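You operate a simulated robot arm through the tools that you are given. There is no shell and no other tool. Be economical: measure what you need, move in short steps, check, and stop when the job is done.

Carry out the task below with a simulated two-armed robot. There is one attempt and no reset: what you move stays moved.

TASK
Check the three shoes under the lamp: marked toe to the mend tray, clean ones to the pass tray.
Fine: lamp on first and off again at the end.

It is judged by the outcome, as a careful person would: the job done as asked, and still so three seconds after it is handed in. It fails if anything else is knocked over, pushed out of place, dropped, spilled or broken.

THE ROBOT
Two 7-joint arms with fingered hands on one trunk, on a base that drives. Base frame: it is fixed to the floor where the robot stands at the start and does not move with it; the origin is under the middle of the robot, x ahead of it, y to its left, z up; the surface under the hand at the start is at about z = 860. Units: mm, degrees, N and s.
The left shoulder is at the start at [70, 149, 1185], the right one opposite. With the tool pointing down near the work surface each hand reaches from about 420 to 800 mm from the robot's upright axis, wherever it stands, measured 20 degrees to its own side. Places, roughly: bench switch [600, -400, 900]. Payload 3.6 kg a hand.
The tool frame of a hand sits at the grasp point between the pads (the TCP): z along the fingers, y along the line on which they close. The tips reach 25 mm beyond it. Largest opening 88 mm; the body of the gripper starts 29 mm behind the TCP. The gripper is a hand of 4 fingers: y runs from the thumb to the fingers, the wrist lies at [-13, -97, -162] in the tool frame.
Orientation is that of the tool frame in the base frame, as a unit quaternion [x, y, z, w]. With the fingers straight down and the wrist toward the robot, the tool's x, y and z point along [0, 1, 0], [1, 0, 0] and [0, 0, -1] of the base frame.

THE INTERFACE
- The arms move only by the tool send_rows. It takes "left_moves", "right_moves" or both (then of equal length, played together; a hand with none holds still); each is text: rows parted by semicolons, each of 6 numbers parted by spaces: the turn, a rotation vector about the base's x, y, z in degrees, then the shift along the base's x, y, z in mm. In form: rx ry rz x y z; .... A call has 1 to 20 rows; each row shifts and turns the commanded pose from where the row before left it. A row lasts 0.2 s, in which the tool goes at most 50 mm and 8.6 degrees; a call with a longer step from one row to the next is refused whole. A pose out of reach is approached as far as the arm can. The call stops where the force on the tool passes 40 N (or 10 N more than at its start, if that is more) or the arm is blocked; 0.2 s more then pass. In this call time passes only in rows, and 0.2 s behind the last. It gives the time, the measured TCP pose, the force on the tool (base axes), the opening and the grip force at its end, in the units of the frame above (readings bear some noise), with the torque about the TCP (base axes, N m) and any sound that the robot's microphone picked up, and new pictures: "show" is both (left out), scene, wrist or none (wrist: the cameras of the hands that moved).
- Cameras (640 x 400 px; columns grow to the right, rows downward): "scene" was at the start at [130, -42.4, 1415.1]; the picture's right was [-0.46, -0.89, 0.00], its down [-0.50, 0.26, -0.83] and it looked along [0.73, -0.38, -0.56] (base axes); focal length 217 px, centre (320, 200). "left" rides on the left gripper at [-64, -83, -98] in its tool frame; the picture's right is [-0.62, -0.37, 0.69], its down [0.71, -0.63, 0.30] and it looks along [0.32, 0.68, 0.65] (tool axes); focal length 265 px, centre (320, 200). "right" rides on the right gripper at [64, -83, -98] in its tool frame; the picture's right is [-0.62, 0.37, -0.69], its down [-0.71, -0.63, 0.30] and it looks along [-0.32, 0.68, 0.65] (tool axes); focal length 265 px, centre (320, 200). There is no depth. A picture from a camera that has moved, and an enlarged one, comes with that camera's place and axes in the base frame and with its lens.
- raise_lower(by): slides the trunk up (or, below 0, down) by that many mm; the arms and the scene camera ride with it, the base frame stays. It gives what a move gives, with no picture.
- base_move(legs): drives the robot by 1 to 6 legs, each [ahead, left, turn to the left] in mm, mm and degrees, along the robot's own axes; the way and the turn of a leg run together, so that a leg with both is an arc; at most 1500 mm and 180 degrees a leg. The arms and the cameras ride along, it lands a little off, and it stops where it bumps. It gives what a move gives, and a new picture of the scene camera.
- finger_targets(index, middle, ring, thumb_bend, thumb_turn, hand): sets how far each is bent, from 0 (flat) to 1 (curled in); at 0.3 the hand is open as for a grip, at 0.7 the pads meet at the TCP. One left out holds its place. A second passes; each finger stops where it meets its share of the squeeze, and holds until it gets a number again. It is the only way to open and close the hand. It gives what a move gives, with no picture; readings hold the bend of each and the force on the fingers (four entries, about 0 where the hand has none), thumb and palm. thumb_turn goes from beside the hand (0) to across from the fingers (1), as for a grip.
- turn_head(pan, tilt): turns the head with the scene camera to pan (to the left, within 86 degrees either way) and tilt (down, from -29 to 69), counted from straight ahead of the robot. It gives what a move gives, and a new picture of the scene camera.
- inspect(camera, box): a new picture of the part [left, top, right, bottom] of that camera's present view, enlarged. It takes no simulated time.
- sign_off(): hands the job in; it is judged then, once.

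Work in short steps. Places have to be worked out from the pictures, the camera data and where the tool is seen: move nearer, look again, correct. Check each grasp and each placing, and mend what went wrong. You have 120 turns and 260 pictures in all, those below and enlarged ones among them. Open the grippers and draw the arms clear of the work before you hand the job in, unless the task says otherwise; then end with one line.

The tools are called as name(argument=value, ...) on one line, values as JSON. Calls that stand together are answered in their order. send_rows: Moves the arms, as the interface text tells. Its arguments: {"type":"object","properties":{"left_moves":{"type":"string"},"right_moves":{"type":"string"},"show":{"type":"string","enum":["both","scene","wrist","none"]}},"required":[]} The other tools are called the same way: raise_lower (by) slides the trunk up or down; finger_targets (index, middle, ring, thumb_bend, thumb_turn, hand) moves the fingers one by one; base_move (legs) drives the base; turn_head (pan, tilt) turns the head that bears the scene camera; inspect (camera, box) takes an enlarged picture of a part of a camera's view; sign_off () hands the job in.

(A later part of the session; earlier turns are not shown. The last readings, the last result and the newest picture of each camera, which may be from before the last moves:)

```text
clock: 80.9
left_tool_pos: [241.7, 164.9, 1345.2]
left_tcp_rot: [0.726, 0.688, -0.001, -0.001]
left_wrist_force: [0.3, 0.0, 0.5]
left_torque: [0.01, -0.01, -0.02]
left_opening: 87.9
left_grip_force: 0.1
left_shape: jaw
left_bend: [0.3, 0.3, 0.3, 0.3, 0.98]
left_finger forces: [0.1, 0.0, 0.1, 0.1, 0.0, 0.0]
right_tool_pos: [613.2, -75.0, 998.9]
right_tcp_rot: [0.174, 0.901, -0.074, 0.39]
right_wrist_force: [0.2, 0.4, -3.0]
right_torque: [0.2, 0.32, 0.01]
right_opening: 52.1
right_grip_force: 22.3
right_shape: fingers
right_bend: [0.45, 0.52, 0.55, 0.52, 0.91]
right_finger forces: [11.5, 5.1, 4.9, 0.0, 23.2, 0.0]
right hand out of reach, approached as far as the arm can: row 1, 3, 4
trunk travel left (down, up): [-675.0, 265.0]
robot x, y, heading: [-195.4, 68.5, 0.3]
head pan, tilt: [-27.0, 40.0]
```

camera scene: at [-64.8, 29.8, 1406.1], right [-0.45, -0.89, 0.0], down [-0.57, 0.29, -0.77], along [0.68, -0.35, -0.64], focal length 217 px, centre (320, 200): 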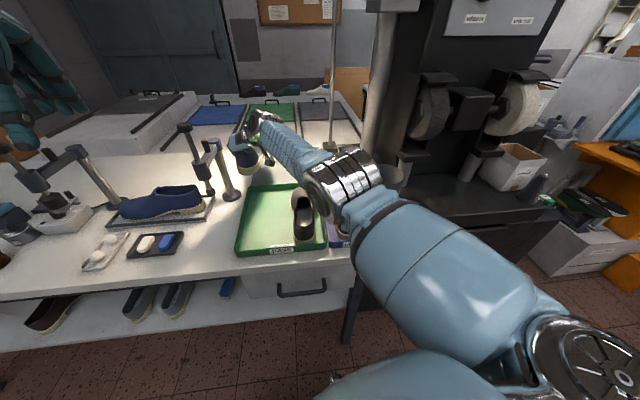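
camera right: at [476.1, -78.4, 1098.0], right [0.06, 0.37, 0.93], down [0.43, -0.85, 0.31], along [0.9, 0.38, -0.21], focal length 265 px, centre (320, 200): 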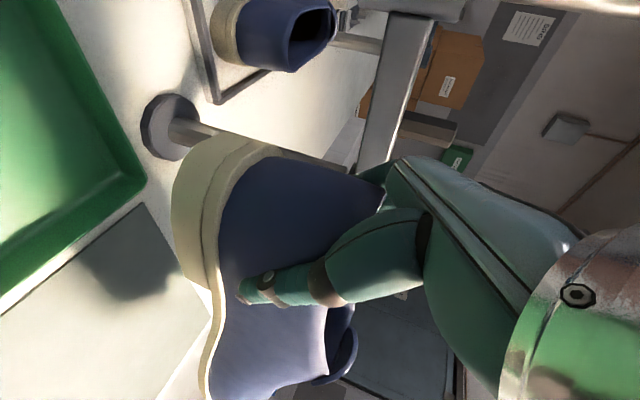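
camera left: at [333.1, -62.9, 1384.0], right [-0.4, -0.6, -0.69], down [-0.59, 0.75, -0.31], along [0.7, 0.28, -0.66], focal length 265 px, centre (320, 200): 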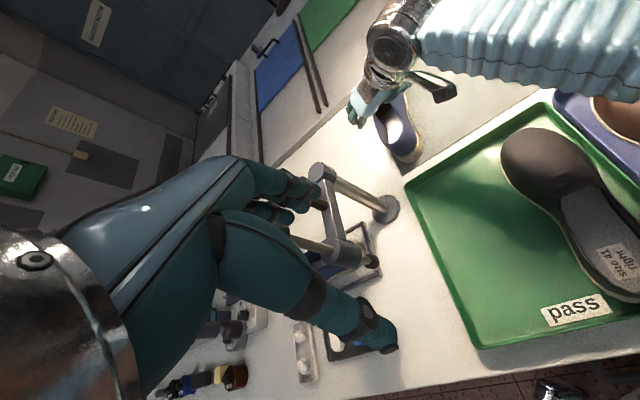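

The arm stays straight, so I'll position with the base instead: undo the extra tilt, rise a little, then drive back so that the shoe comes over the left lane of the pass tray.

send_rows(right_moves="2.2 5.6 0 0 0 10;2.2 5.6 0 0 0 15;0 0 0 0 0 15")

inspect(camera="left", box=[380, 0, 640, 220])

```text
clock: 81.7
left_tool_pos: [240.5, 164.4, 1345.0]
left_tcp_rot: [0.726, 0.688, -0.001, -0.001]
left_wrist_force: [0.0, -0.2, -0.4]
left_torque: [0.02, -0.02, 0.01]
left_opening: 88.1
left_grip_force: 0.0
left_shape: jaw
left_bend: [0.3, 0.3, 0.3, 0.3, 0.98]
left_finger forces: [0.0, 0.1, 0.0, 0.0, 0.1, 0.0]
right_tool_pos: [590.8, -58.2, 1035.4]
right_tcp_rot: [0.18, 0.937, -0.058, 0.293]
right_wrist_force: [0.1, 0.1, -3.8]
right_torque: [0.21, 0.32, -0.01]
right_opening: 52.1
right_grip_force: 22.2
right_shape: fingers
right_bend: [0.45, 0.53, 0.55, 0.52, 0.91]
right_finger forces: [11.9, 5.1, 4.8, 0.0, 23.7, 0.0]
right hand out of reach, approached as far as the arm can: row 1, 2
trunk travel left (down, up): [-675.0, 265.0]
robot x, y, heading: [-190.5, 67.3, -0.6]
head pan, tilt: [-27.0, 40.0]
camera scene: at [-64.7, 28.0, 1406.0], right [-0.45, -0.89, 0.0], down [-0.57, 0.29, -0.77], along [0.68, -0.35, -0.64], focal length 217 px, centre (320, 200)
camera right: at [460.0, -96.4, 1080.4], right [0.24, 0.3, 0.92], down [0.47, -0.87, 0.16], along [0.85, 0.4, -0.35], focal length 265 px, centre (320, 200)
```

scene: 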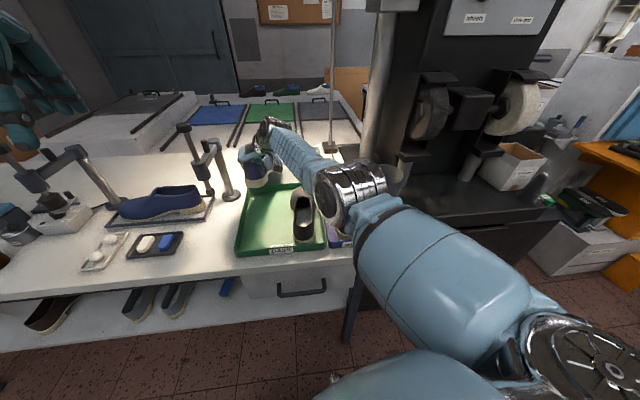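
right: 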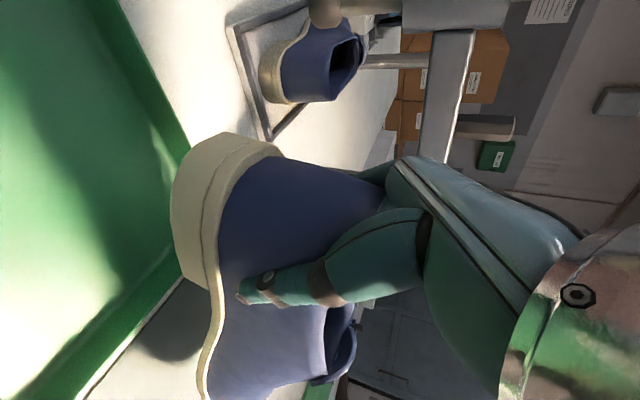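

```text
1.82 times, centred on (510, 110) of left
camera zoom: at [154.1, 105.0, 1443.6], right [-0.4, -0.6, -0.69], down [-0.59, 0.75, -0.3], along [0.7, 0.29, -0.65], focal length 483 px, centre (-26, 364)
```

zoom: 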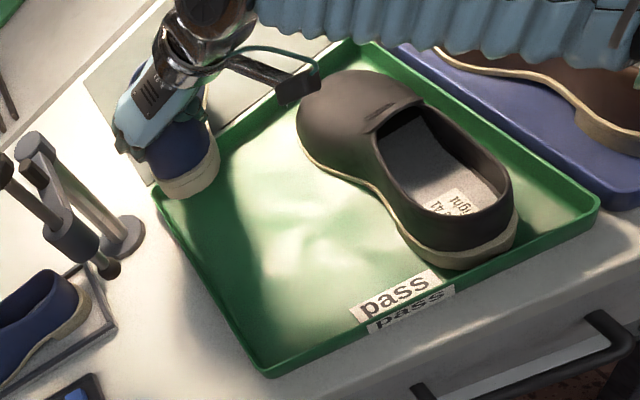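

Third row wasn't flagged, so I test again whether the arm now comes inward.

send_rows(right_moves="0 0 0 -6 0 10;0 0 0 -10 0 10;0 0 0 -15 0 10;0 0 0 -20 0 5", show="none")

```text
clock: 82.7
left_tool_pos: [240.2, 165.2, 1345.7]
left_tcp_rot: [0.726, 0.687, -0.001, 0.001]
left_wrist_force: [-0.1, 0.2, -0.5]
left_torque: [0.02, 0.01, 0.0]
left_opening: 87.9
left_grip_force: 0.0
left_shape: jaw
left_bend: [0.3, 0.3, 0.3, 0.3, 0.98]
left_finger forces: [0.0, 0.0, 0.0, 0.0, 0.0, 0.0]
right_tool_pos: [590.2, -55.9, 1069.5]
right_tcp_rot: [0.179, 0.937, -0.057, 0.294]
right_wrist_force: [0.3, 0.1, -3.9]
right_torque: [0.18, 0.32, 0.03]
right_opening: 52.2
right_grip_force: 22.6
right_shape: fingers
right_bend: [0.45, 0.53, 0.55, 0.52, 0.91]
right_finger forces: [11.9, 5.0, 4.9, 0.1, 23.5, 0.0]
right hand out of reach, approached as far as the arm can: row 1, 2, 3, 4
trunk travel left (down, up): [-675.0, 265.0]
robot x, y, heading: [-187.9, 68.1, 0.4]
head pan, tilt: [-27.0, 40.0]
```

Still stretched; go with the base: drive back (-172, +28).

base_move(legs=[[-172, 28, 0]])

inspect(camera="scene", box=[220, 100, 380, 240])

inspect(camera="left", box=[380, 0, 640, 220])

inspect(camera="right", box=[0, 0, 640, 400])

```text
clock: 85.5
left_tool_pos: [74.1, 190.2, 1344.8]
left_tcp_rot: [0.726, 0.688, 0.0, -0.001]
left_wrist_force: [0.4, 0.3, 1.3]
left_torque: [0.05, -0.03, -0.02]
left_opening: 87.7
left_grip_force: 0.1
left_shape: jaw
left_bend: [0.3, 0.3, 0.3, 0.3, 0.98]
left_finger forces: [0.0, 0.1, 0.0, 0.1, 0.0, 0.0]
right_tool_pos: [419.4, -30.9, 1066.9]
right_tcp_rot: [0.18, 0.938, -0.058, 0.29]
right_wrist_force: [0.7, -0.8, -3.6]
right_torque: [0.2, 0.31, 0.0]
right_opening: 52.1
right_grip_force: 23.2
right_shape: fingers
right_bend: [0.45, 0.53, 0.55, 0.52, 0.91]
right_finger forces: [12.3, 5.1, 4.8, 0.0, 23.7, 0.0]
trunk travel left (down, up): [-675.0, 265.0]
robot x, y, heading: [-368.1, 98.2, -0.2]
head pan, tilt: [-27.0, 40.0]
camera scene: at [-234.5, 53.4, 1405.6], right [-0.45, -0.89, 0.0], down [-0.57, 0.29, -0.76], along [0.68, -0.35, -0.65], focal length 217 px, centre (320, 200)
```

scene: 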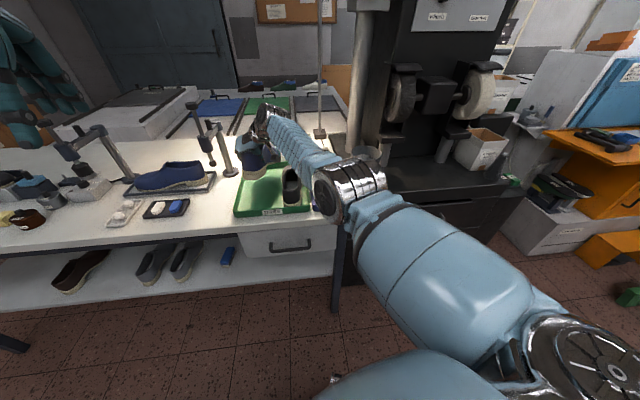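

```text
2.86 times, centred on (300, 170) of scene
camera zoom: at [-234.5, 53.4, 1405.6], right [-0.45, -0.89, 0.0], down [-0.57, 0.29, -0.76], along [0.68, -0.35, -0.65], focal length 619 px, centre (377, 286)
```

zoom: 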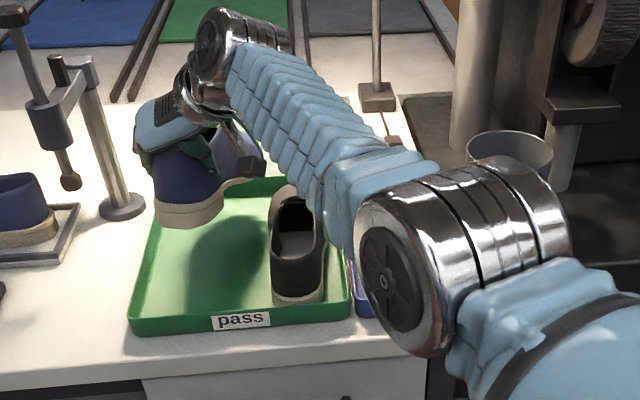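

```text
1.82 times, centred on (510, 110) of left
camera zoom: at [-12.7, 129.4, 1442.7], right [-0.4, -0.6, -0.69], down [-0.59, 0.75, -0.3], along [0.7, 0.29, -0.66], focal length 483 px, centre (-26, 364)
```

zoom: 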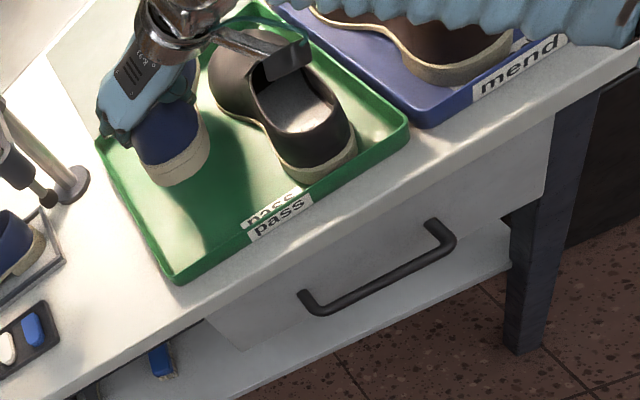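

```text
1.00 times, centred on (320, 200) of right (not enlarged: the box is as wide or as high as the picture)
camera zoom: at [289.6, -68.7, 1111.2], right [0.25, 0.3, 0.92], down [0.47, -0.87, 0.16], along [0.85, 0.4, -0.36], focal length 265 px, centre (320, 200)
```

zoom: 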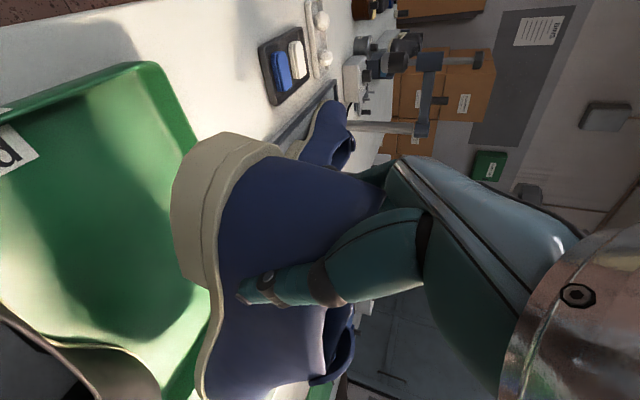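

Heel ≈ (383, -15), lane between tray wall and black shoe is centred well. I lower partway with a slight left shift and re-check.

send_rows(right_moves="0 0 1 0 3 -20;0 0 1 0 2 -25;0 0 0 0 0 -25;0 0 0 0 0 -20")

inspect(camera="scene", box=[220, 120, 340, 230])

inspect(camera="left", box=[400, 0, 620, 180])

```text
clock: 86.5
left_tool_pos: [70.2, 194.0, 1345.0]
left_tcp_rot: [0.726, 0.688, -0.001, -0.001]
left_wrist_force: [1.0, 0.0, 0.9]
left_torque: [0.0, 0.04, -0.01]
left_opening: 87.7
left_grip_force: 0.0
left_shape: jaw
left_bend: [0.3, 0.3, 0.3, 0.3, 0.98]
left_finger forces: [0.0, 0.1, 0.1, 0.1, 0.0, 0.0]
right_tool_pos: [413.4, -20.6, 978.5]
right_tcp_rot: [0.163, 0.94, -0.053, 0.294]
right_wrist_force: [0.6, 0.3, -3.4]
right_torque: [0.11, 0.28, 0.02]
right_opening: 52.2
right_grip_force: 23.0
right_shape: fingers
right_bend: [0.45, 0.53, 0.55, 0.52, 0.91]
right_finger forces: [12.1, 5.4, 5.1, 0.0, 23.7, 0.1]
right hand out of reach, approached as far as the arm can: row 2
trunk travel left (down, up): [-675.0, 265.0]
robot x, y, heading: [-367.5, 92.6, 0.0]
head pan, tilt: [-27.0, 40.0]
camera scene: at [-237.6, 58.0, 1406.1], right [-0.45, -0.89, 0.0], down [-0.57, 0.29, -0.77], along [0.68, -0.35, -0.64], focal length 217 px, centre (320, 200)
camera right: at [283.0, -62.8, 1024.1], right [0.23, 0.31, 0.92], down [0.5, -0.85, 0.16], along [0.83, 0.43, -0.36], focal length 265 px, centre (320, 200)
```

scene: 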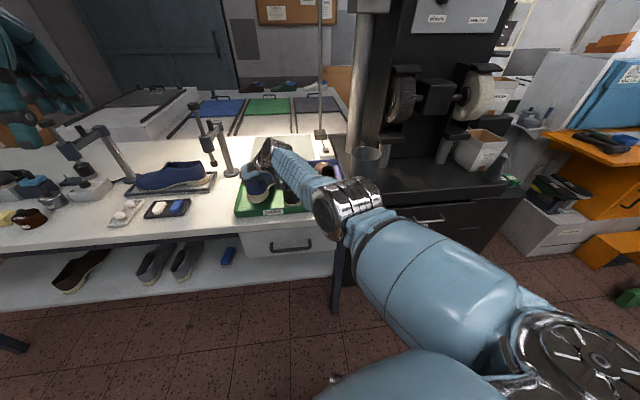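
right: 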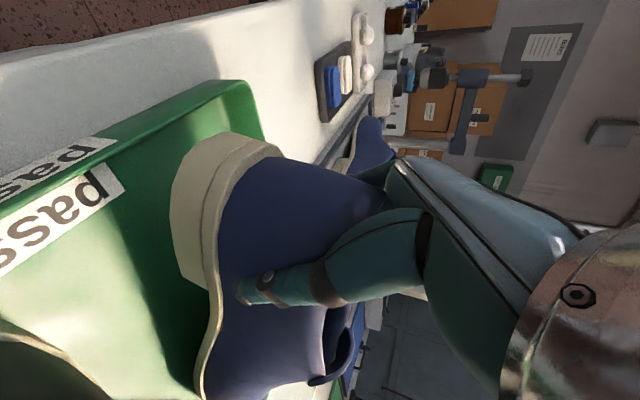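

```text
3.64 times, centred on (280, 175) of scene
camera zoom: at [-237.6, 58.0, 1406.1], right [-0.45, -0.89, 0.0], down [-0.57, 0.29, -0.77], along [0.68, -0.35, -0.64], focal length 788 px, centre (466, 291)
```

zoom: 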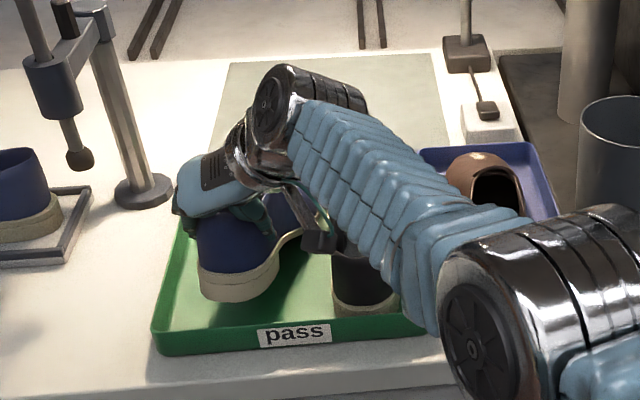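

```text
2.22 times, centred on (510, 90) of left
camera zoom: at [-15.9, 134.2, 1443.5], right [-0.4, -0.6, -0.69], down [-0.59, 0.75, -0.3], along [0.7, 0.29, -0.66], focal length 590 px, centre (-102, 444)
```

zoom: 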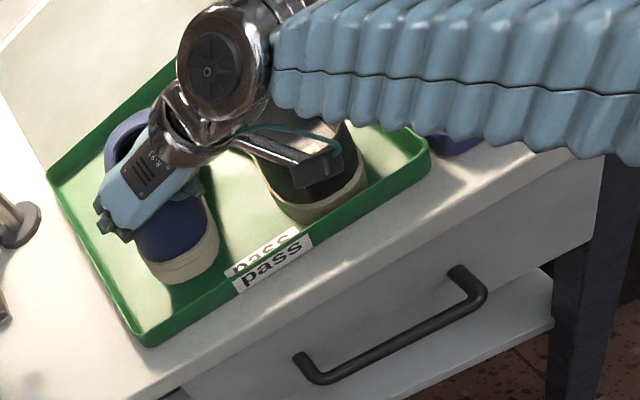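

Lane is clear; nudge the base 10 forward and 6 right to centre the shoe, then lower slowly.

base_move(legs=[[9, -8, 0]])

send_rows(right_moves="0 0 0 0 0 -10;0 0 0 0 0 -8;0 0 0 0 0 -7;0 0 0 0 0 -5", show="wrist")

inspect(camera="scene", box=[220, 120, 340, 230])

inspect(camera="left", box=[400, 0, 620, 180])

```text
clock: 87.3
left_tool_pos: [77.6, 187.0, 1346.7]
left_tcp_rot: [0.726, 0.687, -0.001, 0.001]
left_wrist_force: [0.4, 0.4, -0.2]
left_torque: [0.01, -0.01, 0.0]
left_opening: 87.8
left_grip_force: 0.1
left_shape: jaw
left_bend: [0.3, 0.3, 0.3, 0.3, 0.98]
left_finger forces: [0.0, 0.0, 0.1, 0.0, 0.0, 0.1]
right_tool_pos: [420.5, -27.0, 980.6]
right_tcp_rot: [0.164, 0.94, -0.054, 0.294]
right_wrist_force: [-1.1, 0.2, -4.0]
right_torque: [0.17, 0.3, -0.01]
right_opening: 52.1
right_grip_force: 22.4
right_shape: fingers
right_bend: [0.45, 0.53, 0.55, 0.52, 0.91]
right_finger forces: [12.1, 5.2, 4.6, 0.0, 23.5, 0.0]
trunk travel left (down, up): [-675.0, 265.0]
robot x, y, heading: [-356.6, 85.5, -0.0]
head pan, tilt: [-27.0, 40.0]
camera scene: at [-230.1, 50.7, 1406.4], right [-0.45, -0.89, 0.0], down [-0.57, 0.29, -0.77], along [0.68, -0.35, -0.64], focal length 217 px, centre (320, 200)
```

scene: 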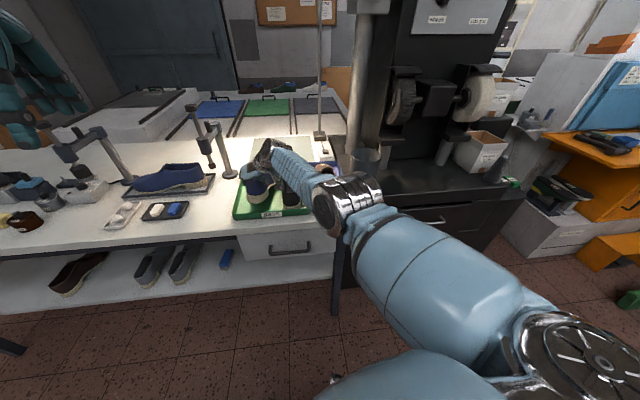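

```text
clock: 88.3
left_tool_pos: [79.4, 184.9, 1345.1]
left_tcp_rot: [0.725, 0.688, 0.0, 0.0]
left_wrist_force: [-0.4, 0.7, -0.2]
left_torque: [-0.01, -0.02, 0.0]
left_opening: 88.1
left_grip_force: 0.1
left_shape: jaw
left_bend: [0.3, 0.3, 0.3, 0.3, 0.98]
left_finger forces: [0.1, 0.1, 0.0, 0.0, 0.1, 0.0]
right_tool_pos: [417.3, -26.9, 949.5]
right_tcp_rot: [0.162, 0.941, -0.053, 0.293]
right_wrist_force: [-0.3, 0.2, -1.0]
right_torque: [-0.08, -0.25, -0.02]
right_opening: 51.8
right_grip_force: 19.6
right_shape: fingers
right_bend: [0.46, 0.53, 0.54, 0.49, 0.93]
right_finger forces: [8.3, 5.5, 6.2, 0.0, 19.8, 0.0]
right hand out of reach, approached as far as the arm can: row 3
trunk travel left (down, up): [-675.0, 265.0]
robot x, y, heading: [-353.3, 90.5, 0.0]
head pan, tilt: [-27.0, 40.0]
camera right: at [288.1, -69.7, 994.5], right [0.23, 0.31, 0.92], down [0.5, -0.85, 0.16], along [0.83, 0.43, -0.35], focal length 265 px, centre (320, 200)
```

right: 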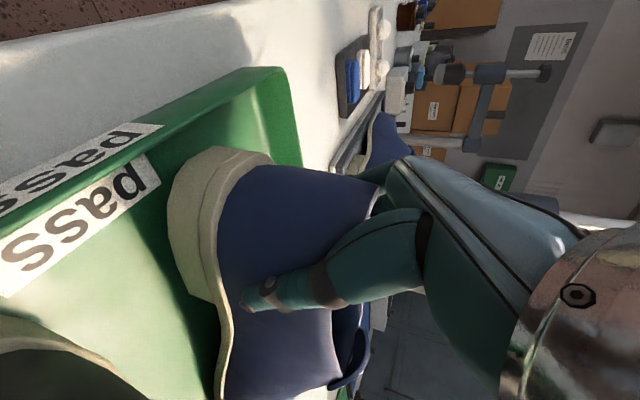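

```text
3.64 times, centred on (280, 175) of scene
camera zoom: at [-228.4, 48.7, 1406.1], right [-0.45, -0.89, 0.0], down [-0.57, 0.29, -0.77], along [0.68, -0.35, -0.64], focal length 788 px, centre (466, 291)
```

zoom: 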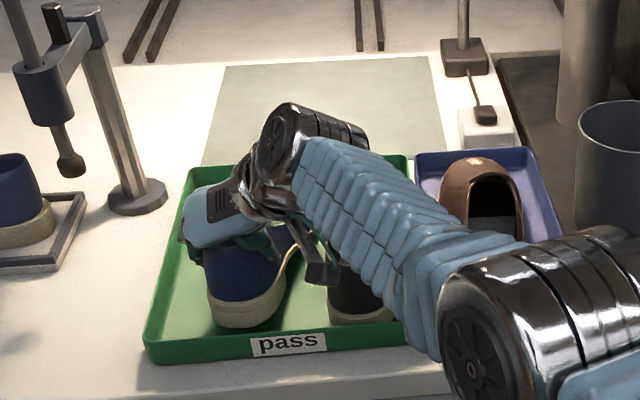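

```text
2.22 times, centred on (510, 90) of left
camera zoom: at [-7.5, 125.5, 1443.7], right [-0.4, -0.6, -0.69], down [-0.59, 0.75, -0.3], along [0.7, 0.29, -0.65], focal length 590 px, centre (-102, 444)
```

zoom: 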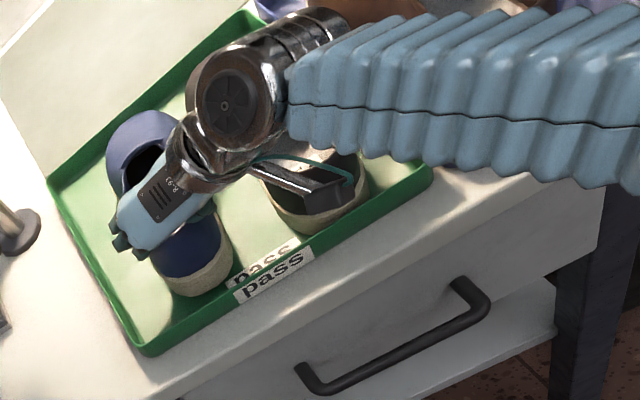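

Toe touches down, clear of the black shoe. Continue with small steps to lay the heel down.

send_rows(right_moves="0 0 0 0 0 -3;0 0 0 0 0 -3;0 0 0 0 0 -3;0 0 0 0 0 -3;0 0 0 0 0 -3", show="wrist")

inspect(camera="scene", box=[220, 120, 340, 230])

```text
clock: 89.5
left_tool_pos: [79.4, 184.3, 1345.5]
left_tcp_rot: [0.727, 0.687, -0.001, 0.001]
left_wrist_force: [0.0, 0.6, 0.1]
left_torque: [0.02, -0.02, 0.01]
left_opening: 87.8
left_grip_force: 0.0
left_shape: jaw
left_bend: [0.3, 0.3, 0.3, 0.3, 0.98]
left_finger forces: [0.1, 0.0, 0.0, 0.0, 0.1, 0.0]
right_tool_pos: [416.0, -26.7, 937.4]
right_tcp_rot: [0.162, 0.941, -0.053, 0.293]
right_wrist_force: [-1.3, 1.4, -0.1]
right_torque: [-0.03, -0.3, 0.13]
right_opening: 51.6
right_grip_force: 19.5
right_shape: fingers
right_bend: [0.47, 0.53, 0.54, 0.49, 0.93]
right_finger forces: [7.5, 5.6, 6.3, 0.0, 19.0, 0.0]
right hand out of reach, approached as far as the arm can: row 4
trunk travel left (down, up): [-675.0, 265.0]
robot x, y, heading: [-356.4, 89.7, 0.1]
head pan, tilt: [-27.0, 40.0]
camera right: at [286.2, -69.5, 982.3], right [0.23, 0.31, 0.92], down [0.5, -0.85, 0.16], along [0.83, 0.43, -0.36], focal length 265 px, centre (320, 200)
```

right: 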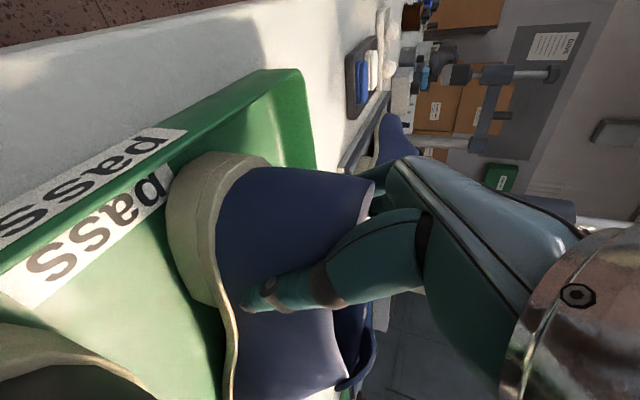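

```text
3.64 times, centred on (280, 175) of scene
camera zoom: at [-228.3, 49.0, 1406.1], right [-0.45, -0.89, 0.0], down [-0.57, 0.29, -0.77], along [0.68, -0.35, -0.64], focal length 788 px, centre (466, 291)
```

zoom: 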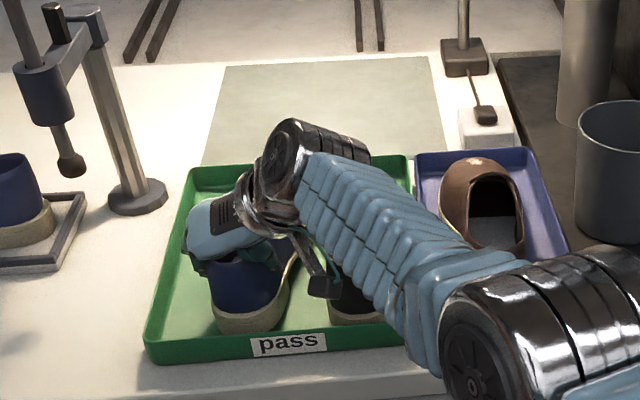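

Nearly flat; a few more millimetres until it presses.

send_rows(right_moves="0 0 0 0 0 -2;0 0 0 0 0 -2;0 0 0 0 0 -2", show="none")

```text
clock: 90.3
left_tool_pos: [79.3, 184.3, 1345.3]
left_tcp_rot: [0.726, 0.688, 0.0, 0.0]
left_wrist_force: [-0.5, 0.9, 0.6]
left_torque: [0.02, 0.04, -0.01]
left_opening: 87.6
left_grip_force: 0.1
left_shape: jaw
left_bend: [0.3, 0.3, 0.3, 0.3, 0.98]
left_finger forces: [0.1, 0.0, 0.1, 0.0, 0.0, 0.1]
right_tool_pos: [415.3, -26.0, 931.7]
right_tcp_rot: [0.163, 0.94, -0.053, 0.295]
right_wrist_force: [0.2, 0.6, 0.8]
right_torque: [0.09, -0.34, 0.09]
right_opening: 51.7
right_grip_force: 19.7
right_shape: fingers
right_bend: [0.47, 0.53, 0.54, 0.49, 0.93]
right_finger forces: [7.6, 6.1, 6.4, 0.1, 19.0, 0.0]
trunk travel left (down, up): [-675.0, 265.0]
robot x, y, heading: [-354.4, 89.0, -0.0]
head pan, tilt: [-27.0, 40.0]
```

send_rows(right_moves="0 0 0 0 0 -2;0 0 0 0 0 -2", show="none")

inspect(camera="right", box=[100, 100, 420, 400])

```text
clock: 90.9
left_tool_pos: [76.8, 185.8, 1345.5]
left_tcp_rot: [0.726, 0.688, 0.001, 0.001]
left_wrist_force: [0.4, 0.6, 0.4]
left_torque: [0.0, -0.01, 0.01]
left_opening: 87.7
left_grip_force: 0.0
left_shape: jaw
left_bend: [0.3, 0.3, 0.3, 0.3, 0.98]
left_finger forces: [0.1, 0.0, 0.0, 0.0, 0.1, 0.0]
right_tool_pos: [414.7, -27.0, 932.1]
right_tcp_rot: [0.164, 0.939, -0.051, 0.298]
right_wrist_force: [2.2, -1.3, 10.3]
right_torque: [0.07, -0.34, 0.07]
right_opening: 51.8
right_grip_force: 20.0
right_shape: fingers
right_bend: [0.47, 0.53, 0.54, 0.49, 0.94]
right_finger forces: [7.2, 6.4, 6.5, 0.0, 20.8, 0.0]
right hand out of reach, approached as far as the arm can: row 2
trunk travel left (down, up): [-675.0, 265.0]
robot x, y, heading: [-355.4, 89.3, -0.0]
head pan, tilt: [-27.0, 40.0]
```

```text
1.33 times, centred on (260, 250) of right
camera zoom: at [284.0, -68.9, 975.4], right [0.23, 0.31, 0.92], down [0.5, -0.85, 0.16], along [0.84, 0.42, -0.35], focal length 354 px, centre (400, 133)
```

zoom: 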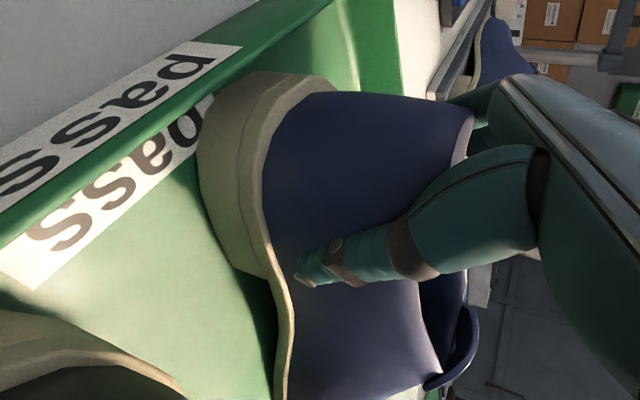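

The shoe is flat on the tray floor (10 N up). Release and lift straight up.

finger_targets(hand="right", index=0.22, middle=0.22, ring=0.22, thumb_bend=0.25)

send_rows(right_moves="0 0 0 0 0 8;0 0 0 0 0 15;0 0 0 0 0 25;0 0 0 0 0 30;0 0 0 0 0 30;0 0 0 0 0 20")

inspect(camera="left", box=[380, 0, 640, 200])

```text
clock: 91.9
left_tool_pos: [80.0, 186.0, 1345.4]
left_tcp_rot: [0.726, 0.687, 0.0, -0.001]
left_wrist_force: [0.3, 0.1, 0.0]
left_torque: [-0.01, 0.02, 0.02]
left_opening: 87.9
left_grip_force: 0.0
left_shape: jaw
left_bend: [0.3, 0.3, 0.3, 0.3, 0.98]
left_finger forces: [0.0, 0.1, 0.1, 0.1, 0.1, 0.1]
right_tool_pos: [413.5, -25.3, 927.2]
right_tcp_rot: [0.162, 0.941, -0.053, 0.294]
right_wrist_force: [-1.4, 0.2, 0.1]
right_torque: [0.0, -0.05, -0.01]
right_opening: 97.7
right_grip_force: 0.2
right_shape: fingers
right_bend: [0.22, 0.22, 0.22, 0.25, 0.97]
right_finger forces: [0.0, 0.0, 0.0, 0.0, 0.8, 0.0]
trunk travel left (down, up): [-675.0, 265.0]
robot x, y, heading: [-356.6, 89.9, -0.1]
head pan, tilt: [-27.0, 40.0]
```

```text
clock: 93.3
left_tool_pos: [80.0, 184.9, 1344.6]
left_tcp_rot: [0.726, 0.688, 0.0, -0.001]
left_wrist_force: [0.5, -0.7, 0.6]
left_torque: [-0.01, 0.01, 0.04]
left_opening: 87.9
left_grip_force: 0.0
left_shape: jaw
left_bend: [0.3, 0.3, 0.3, 0.3, 0.98]
left_finger forces: [0.0, 0.1, 0.0, 0.0, 0.1, 0.0]
right_tool_pos: [423.3, -23.5, 1053.5]
right_tcp_rot: [0.164, 0.94, -0.053, 0.293]
right_wrist_force: [-0.6, -0.1, -0.2]
right_torque: [-0.02, 0.03, 0.0]
right_opening: 98.0
right_grip_force: 0.2
right_shape: fingers
right_bend: [0.22, 0.22, 0.22, 0.25, 0.97]
right_finger forces: [0.0, 0.0, 0.1, 0.0, 0.0, 0.0]
right hand out of reach, approached as far as the arm can: row 3, 4
trunk travel left (down, up): [-675.0, 265.0]
robot x, y, heading: [-354.4, 85.9, 0.2]
head pan, tilt: [-27.0, 40.0]
camera scene: at [-228.5, 48.8, 1406.1], right [-0.45, -0.89, 0.0], down [-0.57, 0.29, -0.77], along [0.68, -0.35, -0.64], focal length 217 px, centre (320, 200)
camera right: at [293.9, -67.5, 1099.0], right [0.23, 0.31, 0.92], down [0.5, -0.85, 0.16], along [0.83, 0.43, -0.36], focal length 265 px, centre (320, 200)
```

scene: 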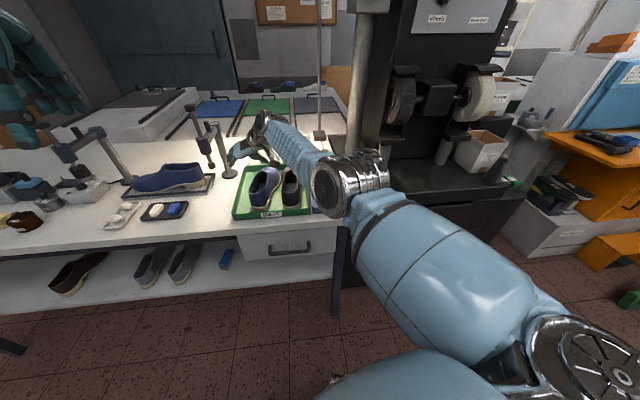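
right: 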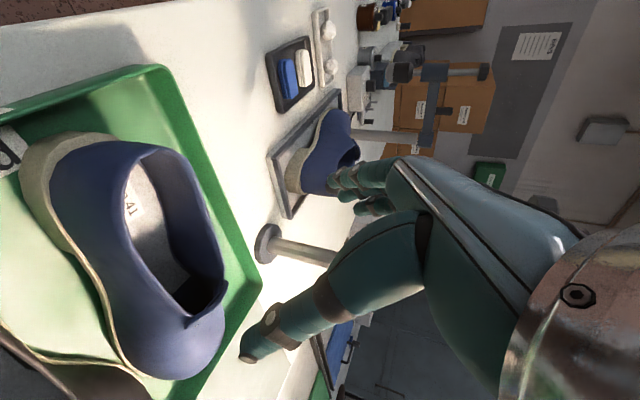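

```text
2.00 times, centred on (510, 100) of left
camera zoom: at [-7.5, 125.7, 1443.7], right [-0.4, -0.6, -0.69], down [-0.59, 0.75, -0.3], along [0.7, 0.29, -0.65], focal length 531 px, centre (-60, 400)
```

zoom: 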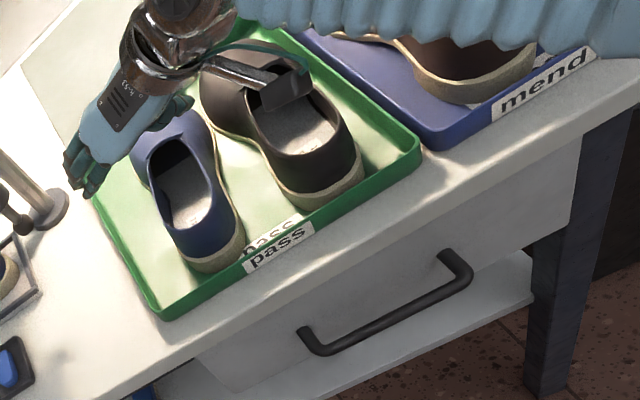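

All three shoes are sorted. Now I raise the hand and turn it back to the upright pressing orientation (undo tilt, yaw -86°), hoping this also frees the elbow.

send_rows(right_moves="0 0 0 0 -15 30;0 0 0 0 -15 30;2.6 6.5 0 0 -15 10;2.6 6.5 0 0 -15 10;2.6 6.5 0 -10 -15 0;2.6 6.5 0 -10 -15 0;2.6 6.5 0 -10 -15 0;0 0 -8 -15 0 0;0 0 -8 -15 0 0;0 0 -8 -15 0 0;0 0 -8 -15 0 0")

```text
clock: 95.7
left_tool_pos: [79.2, 184.7, 1345.8]
left_tcp_rot: [0.727, 0.687, 0.0, 0.001]
left_wrist_force: [0.6, 0.5, 0.0]
left_torque: [0.01, -0.03, 0.0]
left_opening: 87.6
left_grip_force: 0.1
left_shape: jaw
left_bend: [0.3, 0.3, 0.3, 0.3, 0.98]
left_finger forces: [0.1, 0.1, 0.0, 0.0, 0.0, 0.0]
right_tool_pos: [270.1, -122.3, 1123.2]
right_tcp_rot: [0.438, 0.899, -0.006, 0.028]
right_wrist_force: [-0.3, -0.3, 0.0]
right_torque: [0.01, -0.04, 0.01]
right_opening: 97.6
right_grip_force: 0.0
right_shape: fingers
right_bend: [0.22, 0.22, 0.22, 0.25, 0.97]
right_finger forces: [0.0, 0.0, 0.0, 0.0, 0.1, 0.1]
right hand out of reach, approached as far as the arm can: row 3, 4, 5, 6, 7
trunk travel left (down, up): [-675.0, 265.0]
robot x, y, heading: [-356.0, 91.8, 0.2]
head pan, tilt: [-27.0, 40.0]
camera scene: at [-228.3, 49.3, 1406.1], right [-0.45, -0.89, 0.0], down [-0.57, 0.29, -0.77], along [0.68, -0.35, -0.64], focal length 217 px, centre (320, 200)
camera right: at [161.3, -120.2, 1217.2], right [0.64, -0.24, 0.73], down [-0.04, -0.96, -0.27], along [0.77, 0.14, -0.62], focal length 265 px, centre (320, 200)
```

scene: 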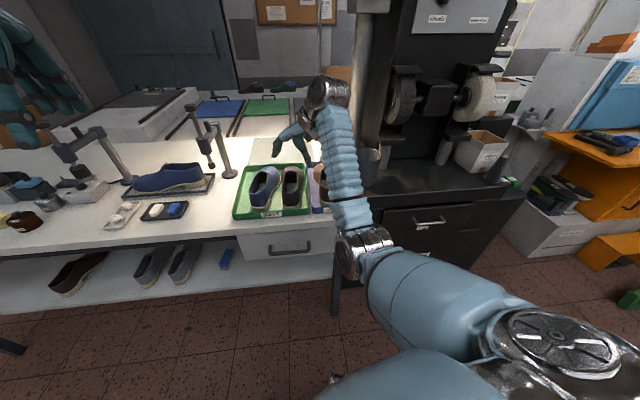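
right: 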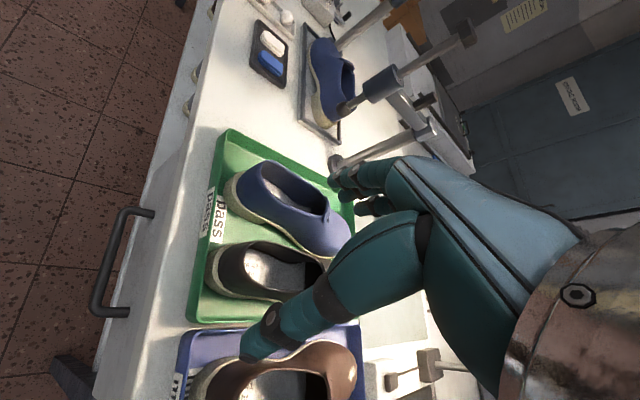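

The elbow is free again. I finish the yaw to the pressing orientation and form the pressing finger shape.

send_rows(right_moves="1.2 3 0 0 0 10;0 0 -8.4 0 0 5;0 0 -8.4 0 0 5;0 0 -8.4 0 0 5;0 0 -8.4 0 0 5;0 0 -8.4 0 0 5;0 0 -8.4 0 0 5;0 0 -8.4 0 0 0", show="none")

finger_targets(hand="right", index=1, ring=1, middle=0.65, thumb_bend=0.7)

base_move(legs=[[350, -88, 0]])

```text
clock: 97.5
left_tool_pos: [79.4, 185.7, 1345.2]
left_tcp_rot: [0.726, 0.688, 0.0, 0.0]
left_wrist_force: [0.0, 0.2, 0.6]
left_torque: [-0.01, 0.01, -0.03]
left_opening: 87.8
left_grip_force: 0.1
left_shape: jaw
left_bend: [0.3, 0.3, 0.3, 0.3, 0.98]
left_finger forces: [0.1, 0.0, 0.0, 0.0, 0.0, 0.1]
right_tool_pos: [271.4, -121.4, 1164.5]
right_tcp_rot: [0.824, 0.567, -0.006, -0.003]
right_wrist_force: [0.7, 0.0, 0.4]
right_torque: [0.01, 0.04, -0.01]
right_opening: 98.0
right_grip_force: 0.0
right_shape: fingers
right_bend: [0.22, 0.22, 0.22, 0.25, 0.97]
right_finger forces: [0.0, 0.0, 0.0, 0.0, 0.0, 0.0]
trunk travel left (down, up): [-675.0, 265.0]
robot x, y, heading: [-354.7, 90.7, -0.1]
head pan, tilt: [-27.0, 40.0]
```

```text
clock: 98.5
left_tool_pos: [79.4, 185.7, 1344.3]
left_tcp_rot: [0.726, 0.688, 0.0, 0.0]
left_wrist_force: [0.1, -0.1, 0.4]
left_torque: [0.0, -0.02, 0.01]
left_opening: 87.8
left_grip_force: 0.1
left_shape: jaw
left_bend: [0.3, 0.3, 0.3, 0.3, 0.98]
left_finger forces: [0.0, 0.1, 0.0, 0.0, 0.0, 0.0]
right_tool_pos: [273.0, -122.4, 1164.3]
right_tcp_rot: [0.822, 0.569, -0.007, -0.004]
right_wrist_force: [0.1, -0.3, 0.5]
right_torque: [0.0, 0.0, 0.01]
right_opening: 14.3
right_grip_force: 0.0
right_shape: fingers
right_bend: [0.88, 0.65, 1.0, 0.66, 0.97]
right_finger forces: [0.0, 0.0, 0.0, 0.0, 0.1, 0.0]
trunk travel left (down, up): [-675.0, 265.0]
robot x, y, heading: [-358.3, 86.8, -0.0]
head pan, tilt: [-27.0, 40.0]
```

```text
clock: 103.5
left_tool_pos: [423.3, 94.5, 1346.4]
left_tcp_rot: [0.727, 0.687, 0.0, 0.001]
left_wrist_force: [-0.7, 0.5, 1.8]
left_torque: [0.02, 0.01, 0.0]
left_opening: 87.8
left_grip_force: 0.2
left_shape: jaw
left_bend: [0.3, 0.3, 0.3, 0.3, 0.98]
left_finger forces: [0.0, 0.0, 0.0, 0.0, 0.0, 0.0]
right_tool_pos: [614.7, -212.9, 1164.8]
right_tcp_rot: [0.824, 0.566, -0.005, -0.002]
right_wrist_force: [0.1, -0.6, 0.6]
right_torque: [0.01, 0.01, 0.01]
right_opening: 36.6
right_grip_force: 0.0
right_shape: fingers
right_bend: [1.0, 0.65, 1.0, 0.7, 0.97]
right_finger forces: [0.0, 0.0, 0.0, 0.1, 0.0, 0.1]
trunk travel left (down, up): [-675.0, 265.0]
robot x, y, heading: [-4.4, -0.2, -0.1]
head pan, tilt: [-27.0, 40.0]
camera scene: at [116.1, -40.5, 1406.4], right [-0.46, -0.89, 0.0], down [-0.57, 0.29, -0.77], along [0.68, -0.35, -0.64], focal length 217 px, centre (320, 200)
```

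scene: 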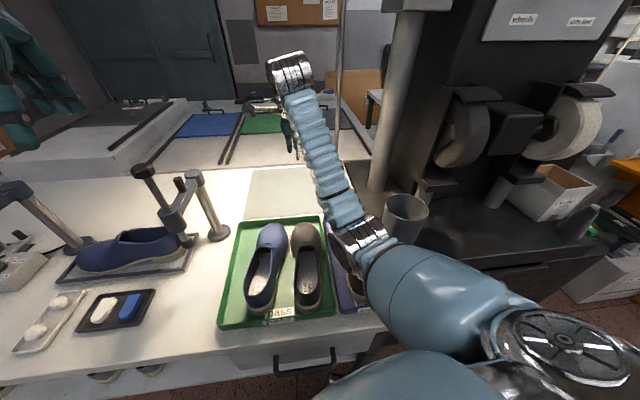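

Now move above the switch at (631, -421), z≈1000.

send_rows(right_moves="0 0 0 2 -26 -5;0 0 0 2 -26 -15;0 0 0 2 -26 -20;0 0 0 2 -26 -25;0 0 0 2 -26 -25;0 0 0 2 -26 -25;0 0 0 2 -26 -25;0 0 0 2 -26 -25")

```text
clock: 105.3
left_tool_pos: [424.4, 93.9, 1345.8]
left_tcp_rot: [0.727, 0.686, 0.0, 0.0]
left_wrist_force: [0.2, 0.1, -0.6]
left_torque: [0.02, 0.02, -0.01]
left_opening: 87.8
left_grip_force: 0.1
left_shape: jaw
left_bend: [0.3, 0.3, 0.3, 0.3, 0.98]
left_finger forces: [0.0, 0.1, 0.1, 0.0, 0.0, 0.0]
right_tool_pos: [632.8, -420.3, 997.5]
right_tcp_rot: [0.823, 0.568, -0.006, -0.003]
right_wrist_force: [0.3, 0.3, -0.6]
right_torque: [0.0, -0.01, 0.03]
right_opening: 36.6
right_grip_force: 0.0
right_shape: fingers
right_bend: [1.0, 0.65, 1.0, 0.7, 0.97]
right_finger forces: [0.0, 0.0, 0.0, 0.0, 0.0, 0.0]
trunk travel left (down, up): [-675.0, 265.0]
robot x, y, heading: [-10.7, -2.3, -0.5]
head pan, tilt: [-27.0, 40.0]
camera scene: at [118.1, -42.1, 1406.1], right [-0.46, -0.89, 0.0], down [-0.57, 0.29, -0.77], along [0.68, -0.35, -0.64], focal length 217 px, centre (320, 200)
camera right: at [580.2, -331.8, 1096.9], right [0.13, -0.71, 0.69], down [-0.85, -0.44, -0.29], along [0.51, -0.55, -0.66], focal length 265 px, centre (320, 200)
```

scene: 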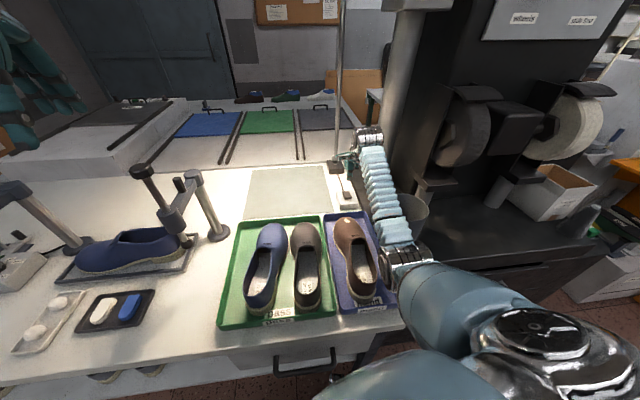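
right: 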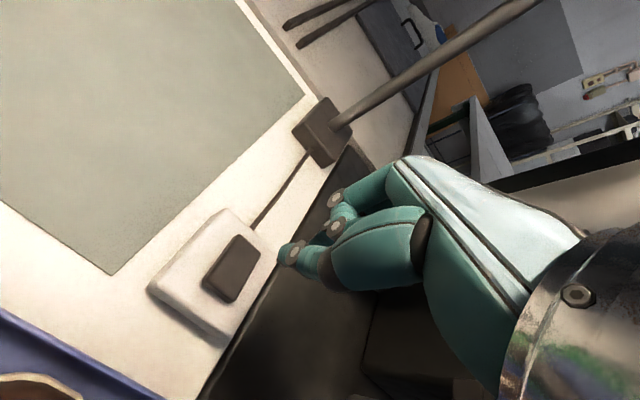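

Same alignment as the first press. Descend to the button.

send_rows(right_moves="0 0 0 -1 -1 -15;0 0 0 0 0 -15;0 0 0 0 0 -12;0 0 0 0 0 -8;0 0 0 0 0 -5;0 0 0 0 0 -4;0 0 0 0 0 -4;0 0 0 0 0 -3")

```text
clock: 107.1
left_tool_pos: [424.7, 95.1, 1345.5]
left_tcp_rot: [0.727, 0.687, 0.0, 0.0]
left_wrist_force: [-0.6, 0.2, -0.7]
left_torque: [0.0, -0.01, 0.0]
left_opening: 88.0
left_grip_force: 0.0
left_shape: jaw
left_bend: [0.3, 0.3, 0.3, 0.3, 0.98]
left_finger forces: [0.0, 0.0, 0.1, 0.1, 0.1, 0.0]
right_tool_pos: [631.9, -421.0, 932.5]
right_tcp_rot: [0.823, 0.567, -0.006, -0.003]
right_wrist_force: [0.0, -0.7, 0.8]
right_torque: [-0.01, 0.01, 0.0]
right_opening: 36.7
right_grip_force: 0.1
right_shape: fingers
right_bend: [1.0, 0.65, 1.0, 0.7, 0.97]
right_finger forces: [0.0, 0.1, 0.0, 0.0, 0.1, 0.0]
trunk travel left (down, up): [-675.0, 265.0]
robot x, y, heading: [-7.3, 1.0, -0.5]
head pan, tilt: [-27.0, 40.0]
camera scene: at [118.4, -40.8, 1406.1], right [-0.46, -0.89, 0.0], down [-0.57, 0.29, -0.77], along [0.68, -0.35, -0.64], focal length 217 px, centre (320, 200)
camera right: at [578.1, -332.1, 1031.7], right [0.13, -0.71, 0.69], down [-0.85, -0.44, -0.29], along [0.51, -0.55, -0.66], focal length 265 px, centre (320, 200)
```

scene: 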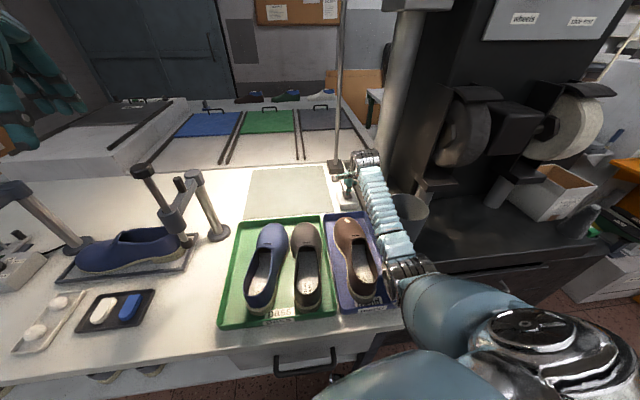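
right: 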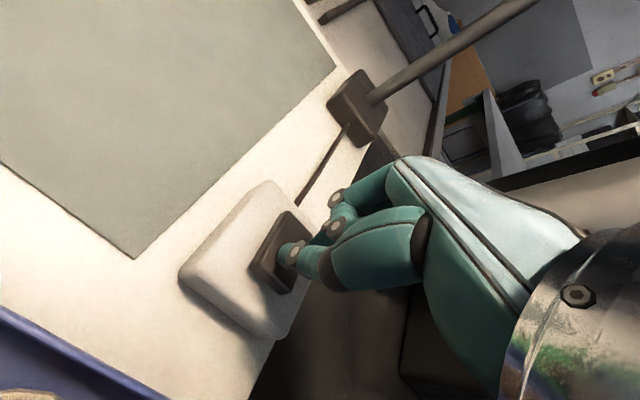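

Just at the surface, no press yet. Go down in 2 mm steps until it clicks.

send_rows(right_moves="0 0 0 0 0 -2;0 0 0 0 0 -2", show="scene")

```text
clock: 107.7
left_tool_pos: [424.3, 96.1, 1345.8]
left_tcp_rot: [0.727, 0.686, 0.0, 0.0]
left_wrist_force: [0.2, -0.1, -0.4]
left_torque: [-0.02, -0.04, 0.0]
left_opening: 87.7
left_grip_force: 0.0
left_shape: jaw
left_bend: [0.3, 0.3, 0.3, 0.3, 0.98]
left_finger forces: [0.1, 0.1, 0.0, 0.0, 0.0, 0.0]
right_tool_pos: [629.7, -421.4, 930.7]
right_tcp_rot: [0.823, 0.567, -0.005, -0.002]
right_wrist_force: [1.1, 0.8, 6.5]
right_torque: [-0.01, -0.03, -0.01]
right_opening: 36.6
right_grip_force: 3.8
right_shape: fingers
right_bend: [1.0, 0.65, 1.0, 0.7, 0.97]
right_finger forces: [0.0, 4.3, 0.0, 0.0, 2.9, 0.1]
trunk travel left (down, up): [-675.0, 265.0]
robot x, y, heading: [-7.3, 1.7, -0.1]
head pan, tilt: [-27.0, 40.0]
camera scene: at [117.2, -39.5, 1406.4], right [-0.46, -0.89, 0.0], down [-0.57, 0.29, -0.77], along [0.68, -0.35, -0.64], focal length 217 px, centre (320, 200)
```

scene: 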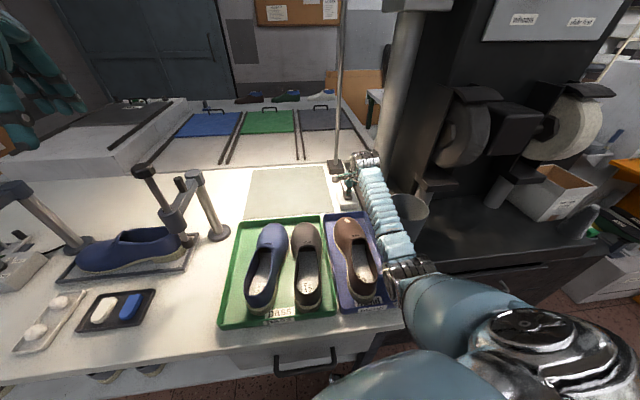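

Contact at 6.5 N but no click, lamp still on. One more small step.

send_rows(right_moves="0 0 0 0 0 -2", show="scene")

```text
clock: 108.1
left_tool_pos: [422.8, 97.1, 1347.5]
left_tcp_rot: [0.727, 0.687, 0.001, 0.001]
left_wrist_force: [0.8, 0.2, -0.5]
left_torque: [0.02, -0.01, 0.01]
left_opening: 87.9
left_grip_force: 0.0
left_shape: jaw
left_bend: [0.3, 0.3, 0.3, 0.3, 0.98]
left_finger forces: [0.1, 0.1, 0.0, 0.1, 0.0, 0.1]
right_tool_pos: [629.1, -421.2, 930.8]
right_tcp_rot: [0.824, 0.566, -0.004, 0.0]
right_wrist_force: [1.9, -0.8, 14.2]
right_torque: [-0.08, -0.1, 0.03]
right_opening: 36.1
right_grip_force: 7.2
right_shape: fingers
right_bend: [1.0, 0.64, 1.0, 0.7, 0.97]
right_finger forces: [0.1, 9.8, 0.0, 0.0, 4.8, 0.0]
trunk travel left (down, up): [-675.0, 265.0]
robot x, y, heading: [-4.2, -5.0, -0.5]
head pan, tilt: [-27.0, 40.0]
heard: click
camera scene: at [115.9, -39.0, 1406.6], right [-0.46, -0.89, 0.0], down [-0.57, 0.29, -0.77], along [0.68, -0.35, -0.64], focal length 217 px, centre (320, 200)
```

scene: 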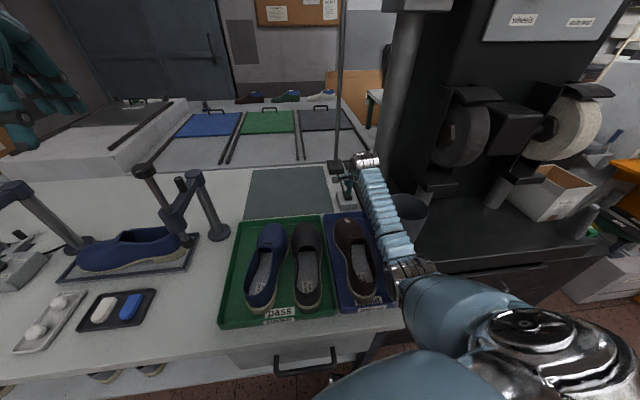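

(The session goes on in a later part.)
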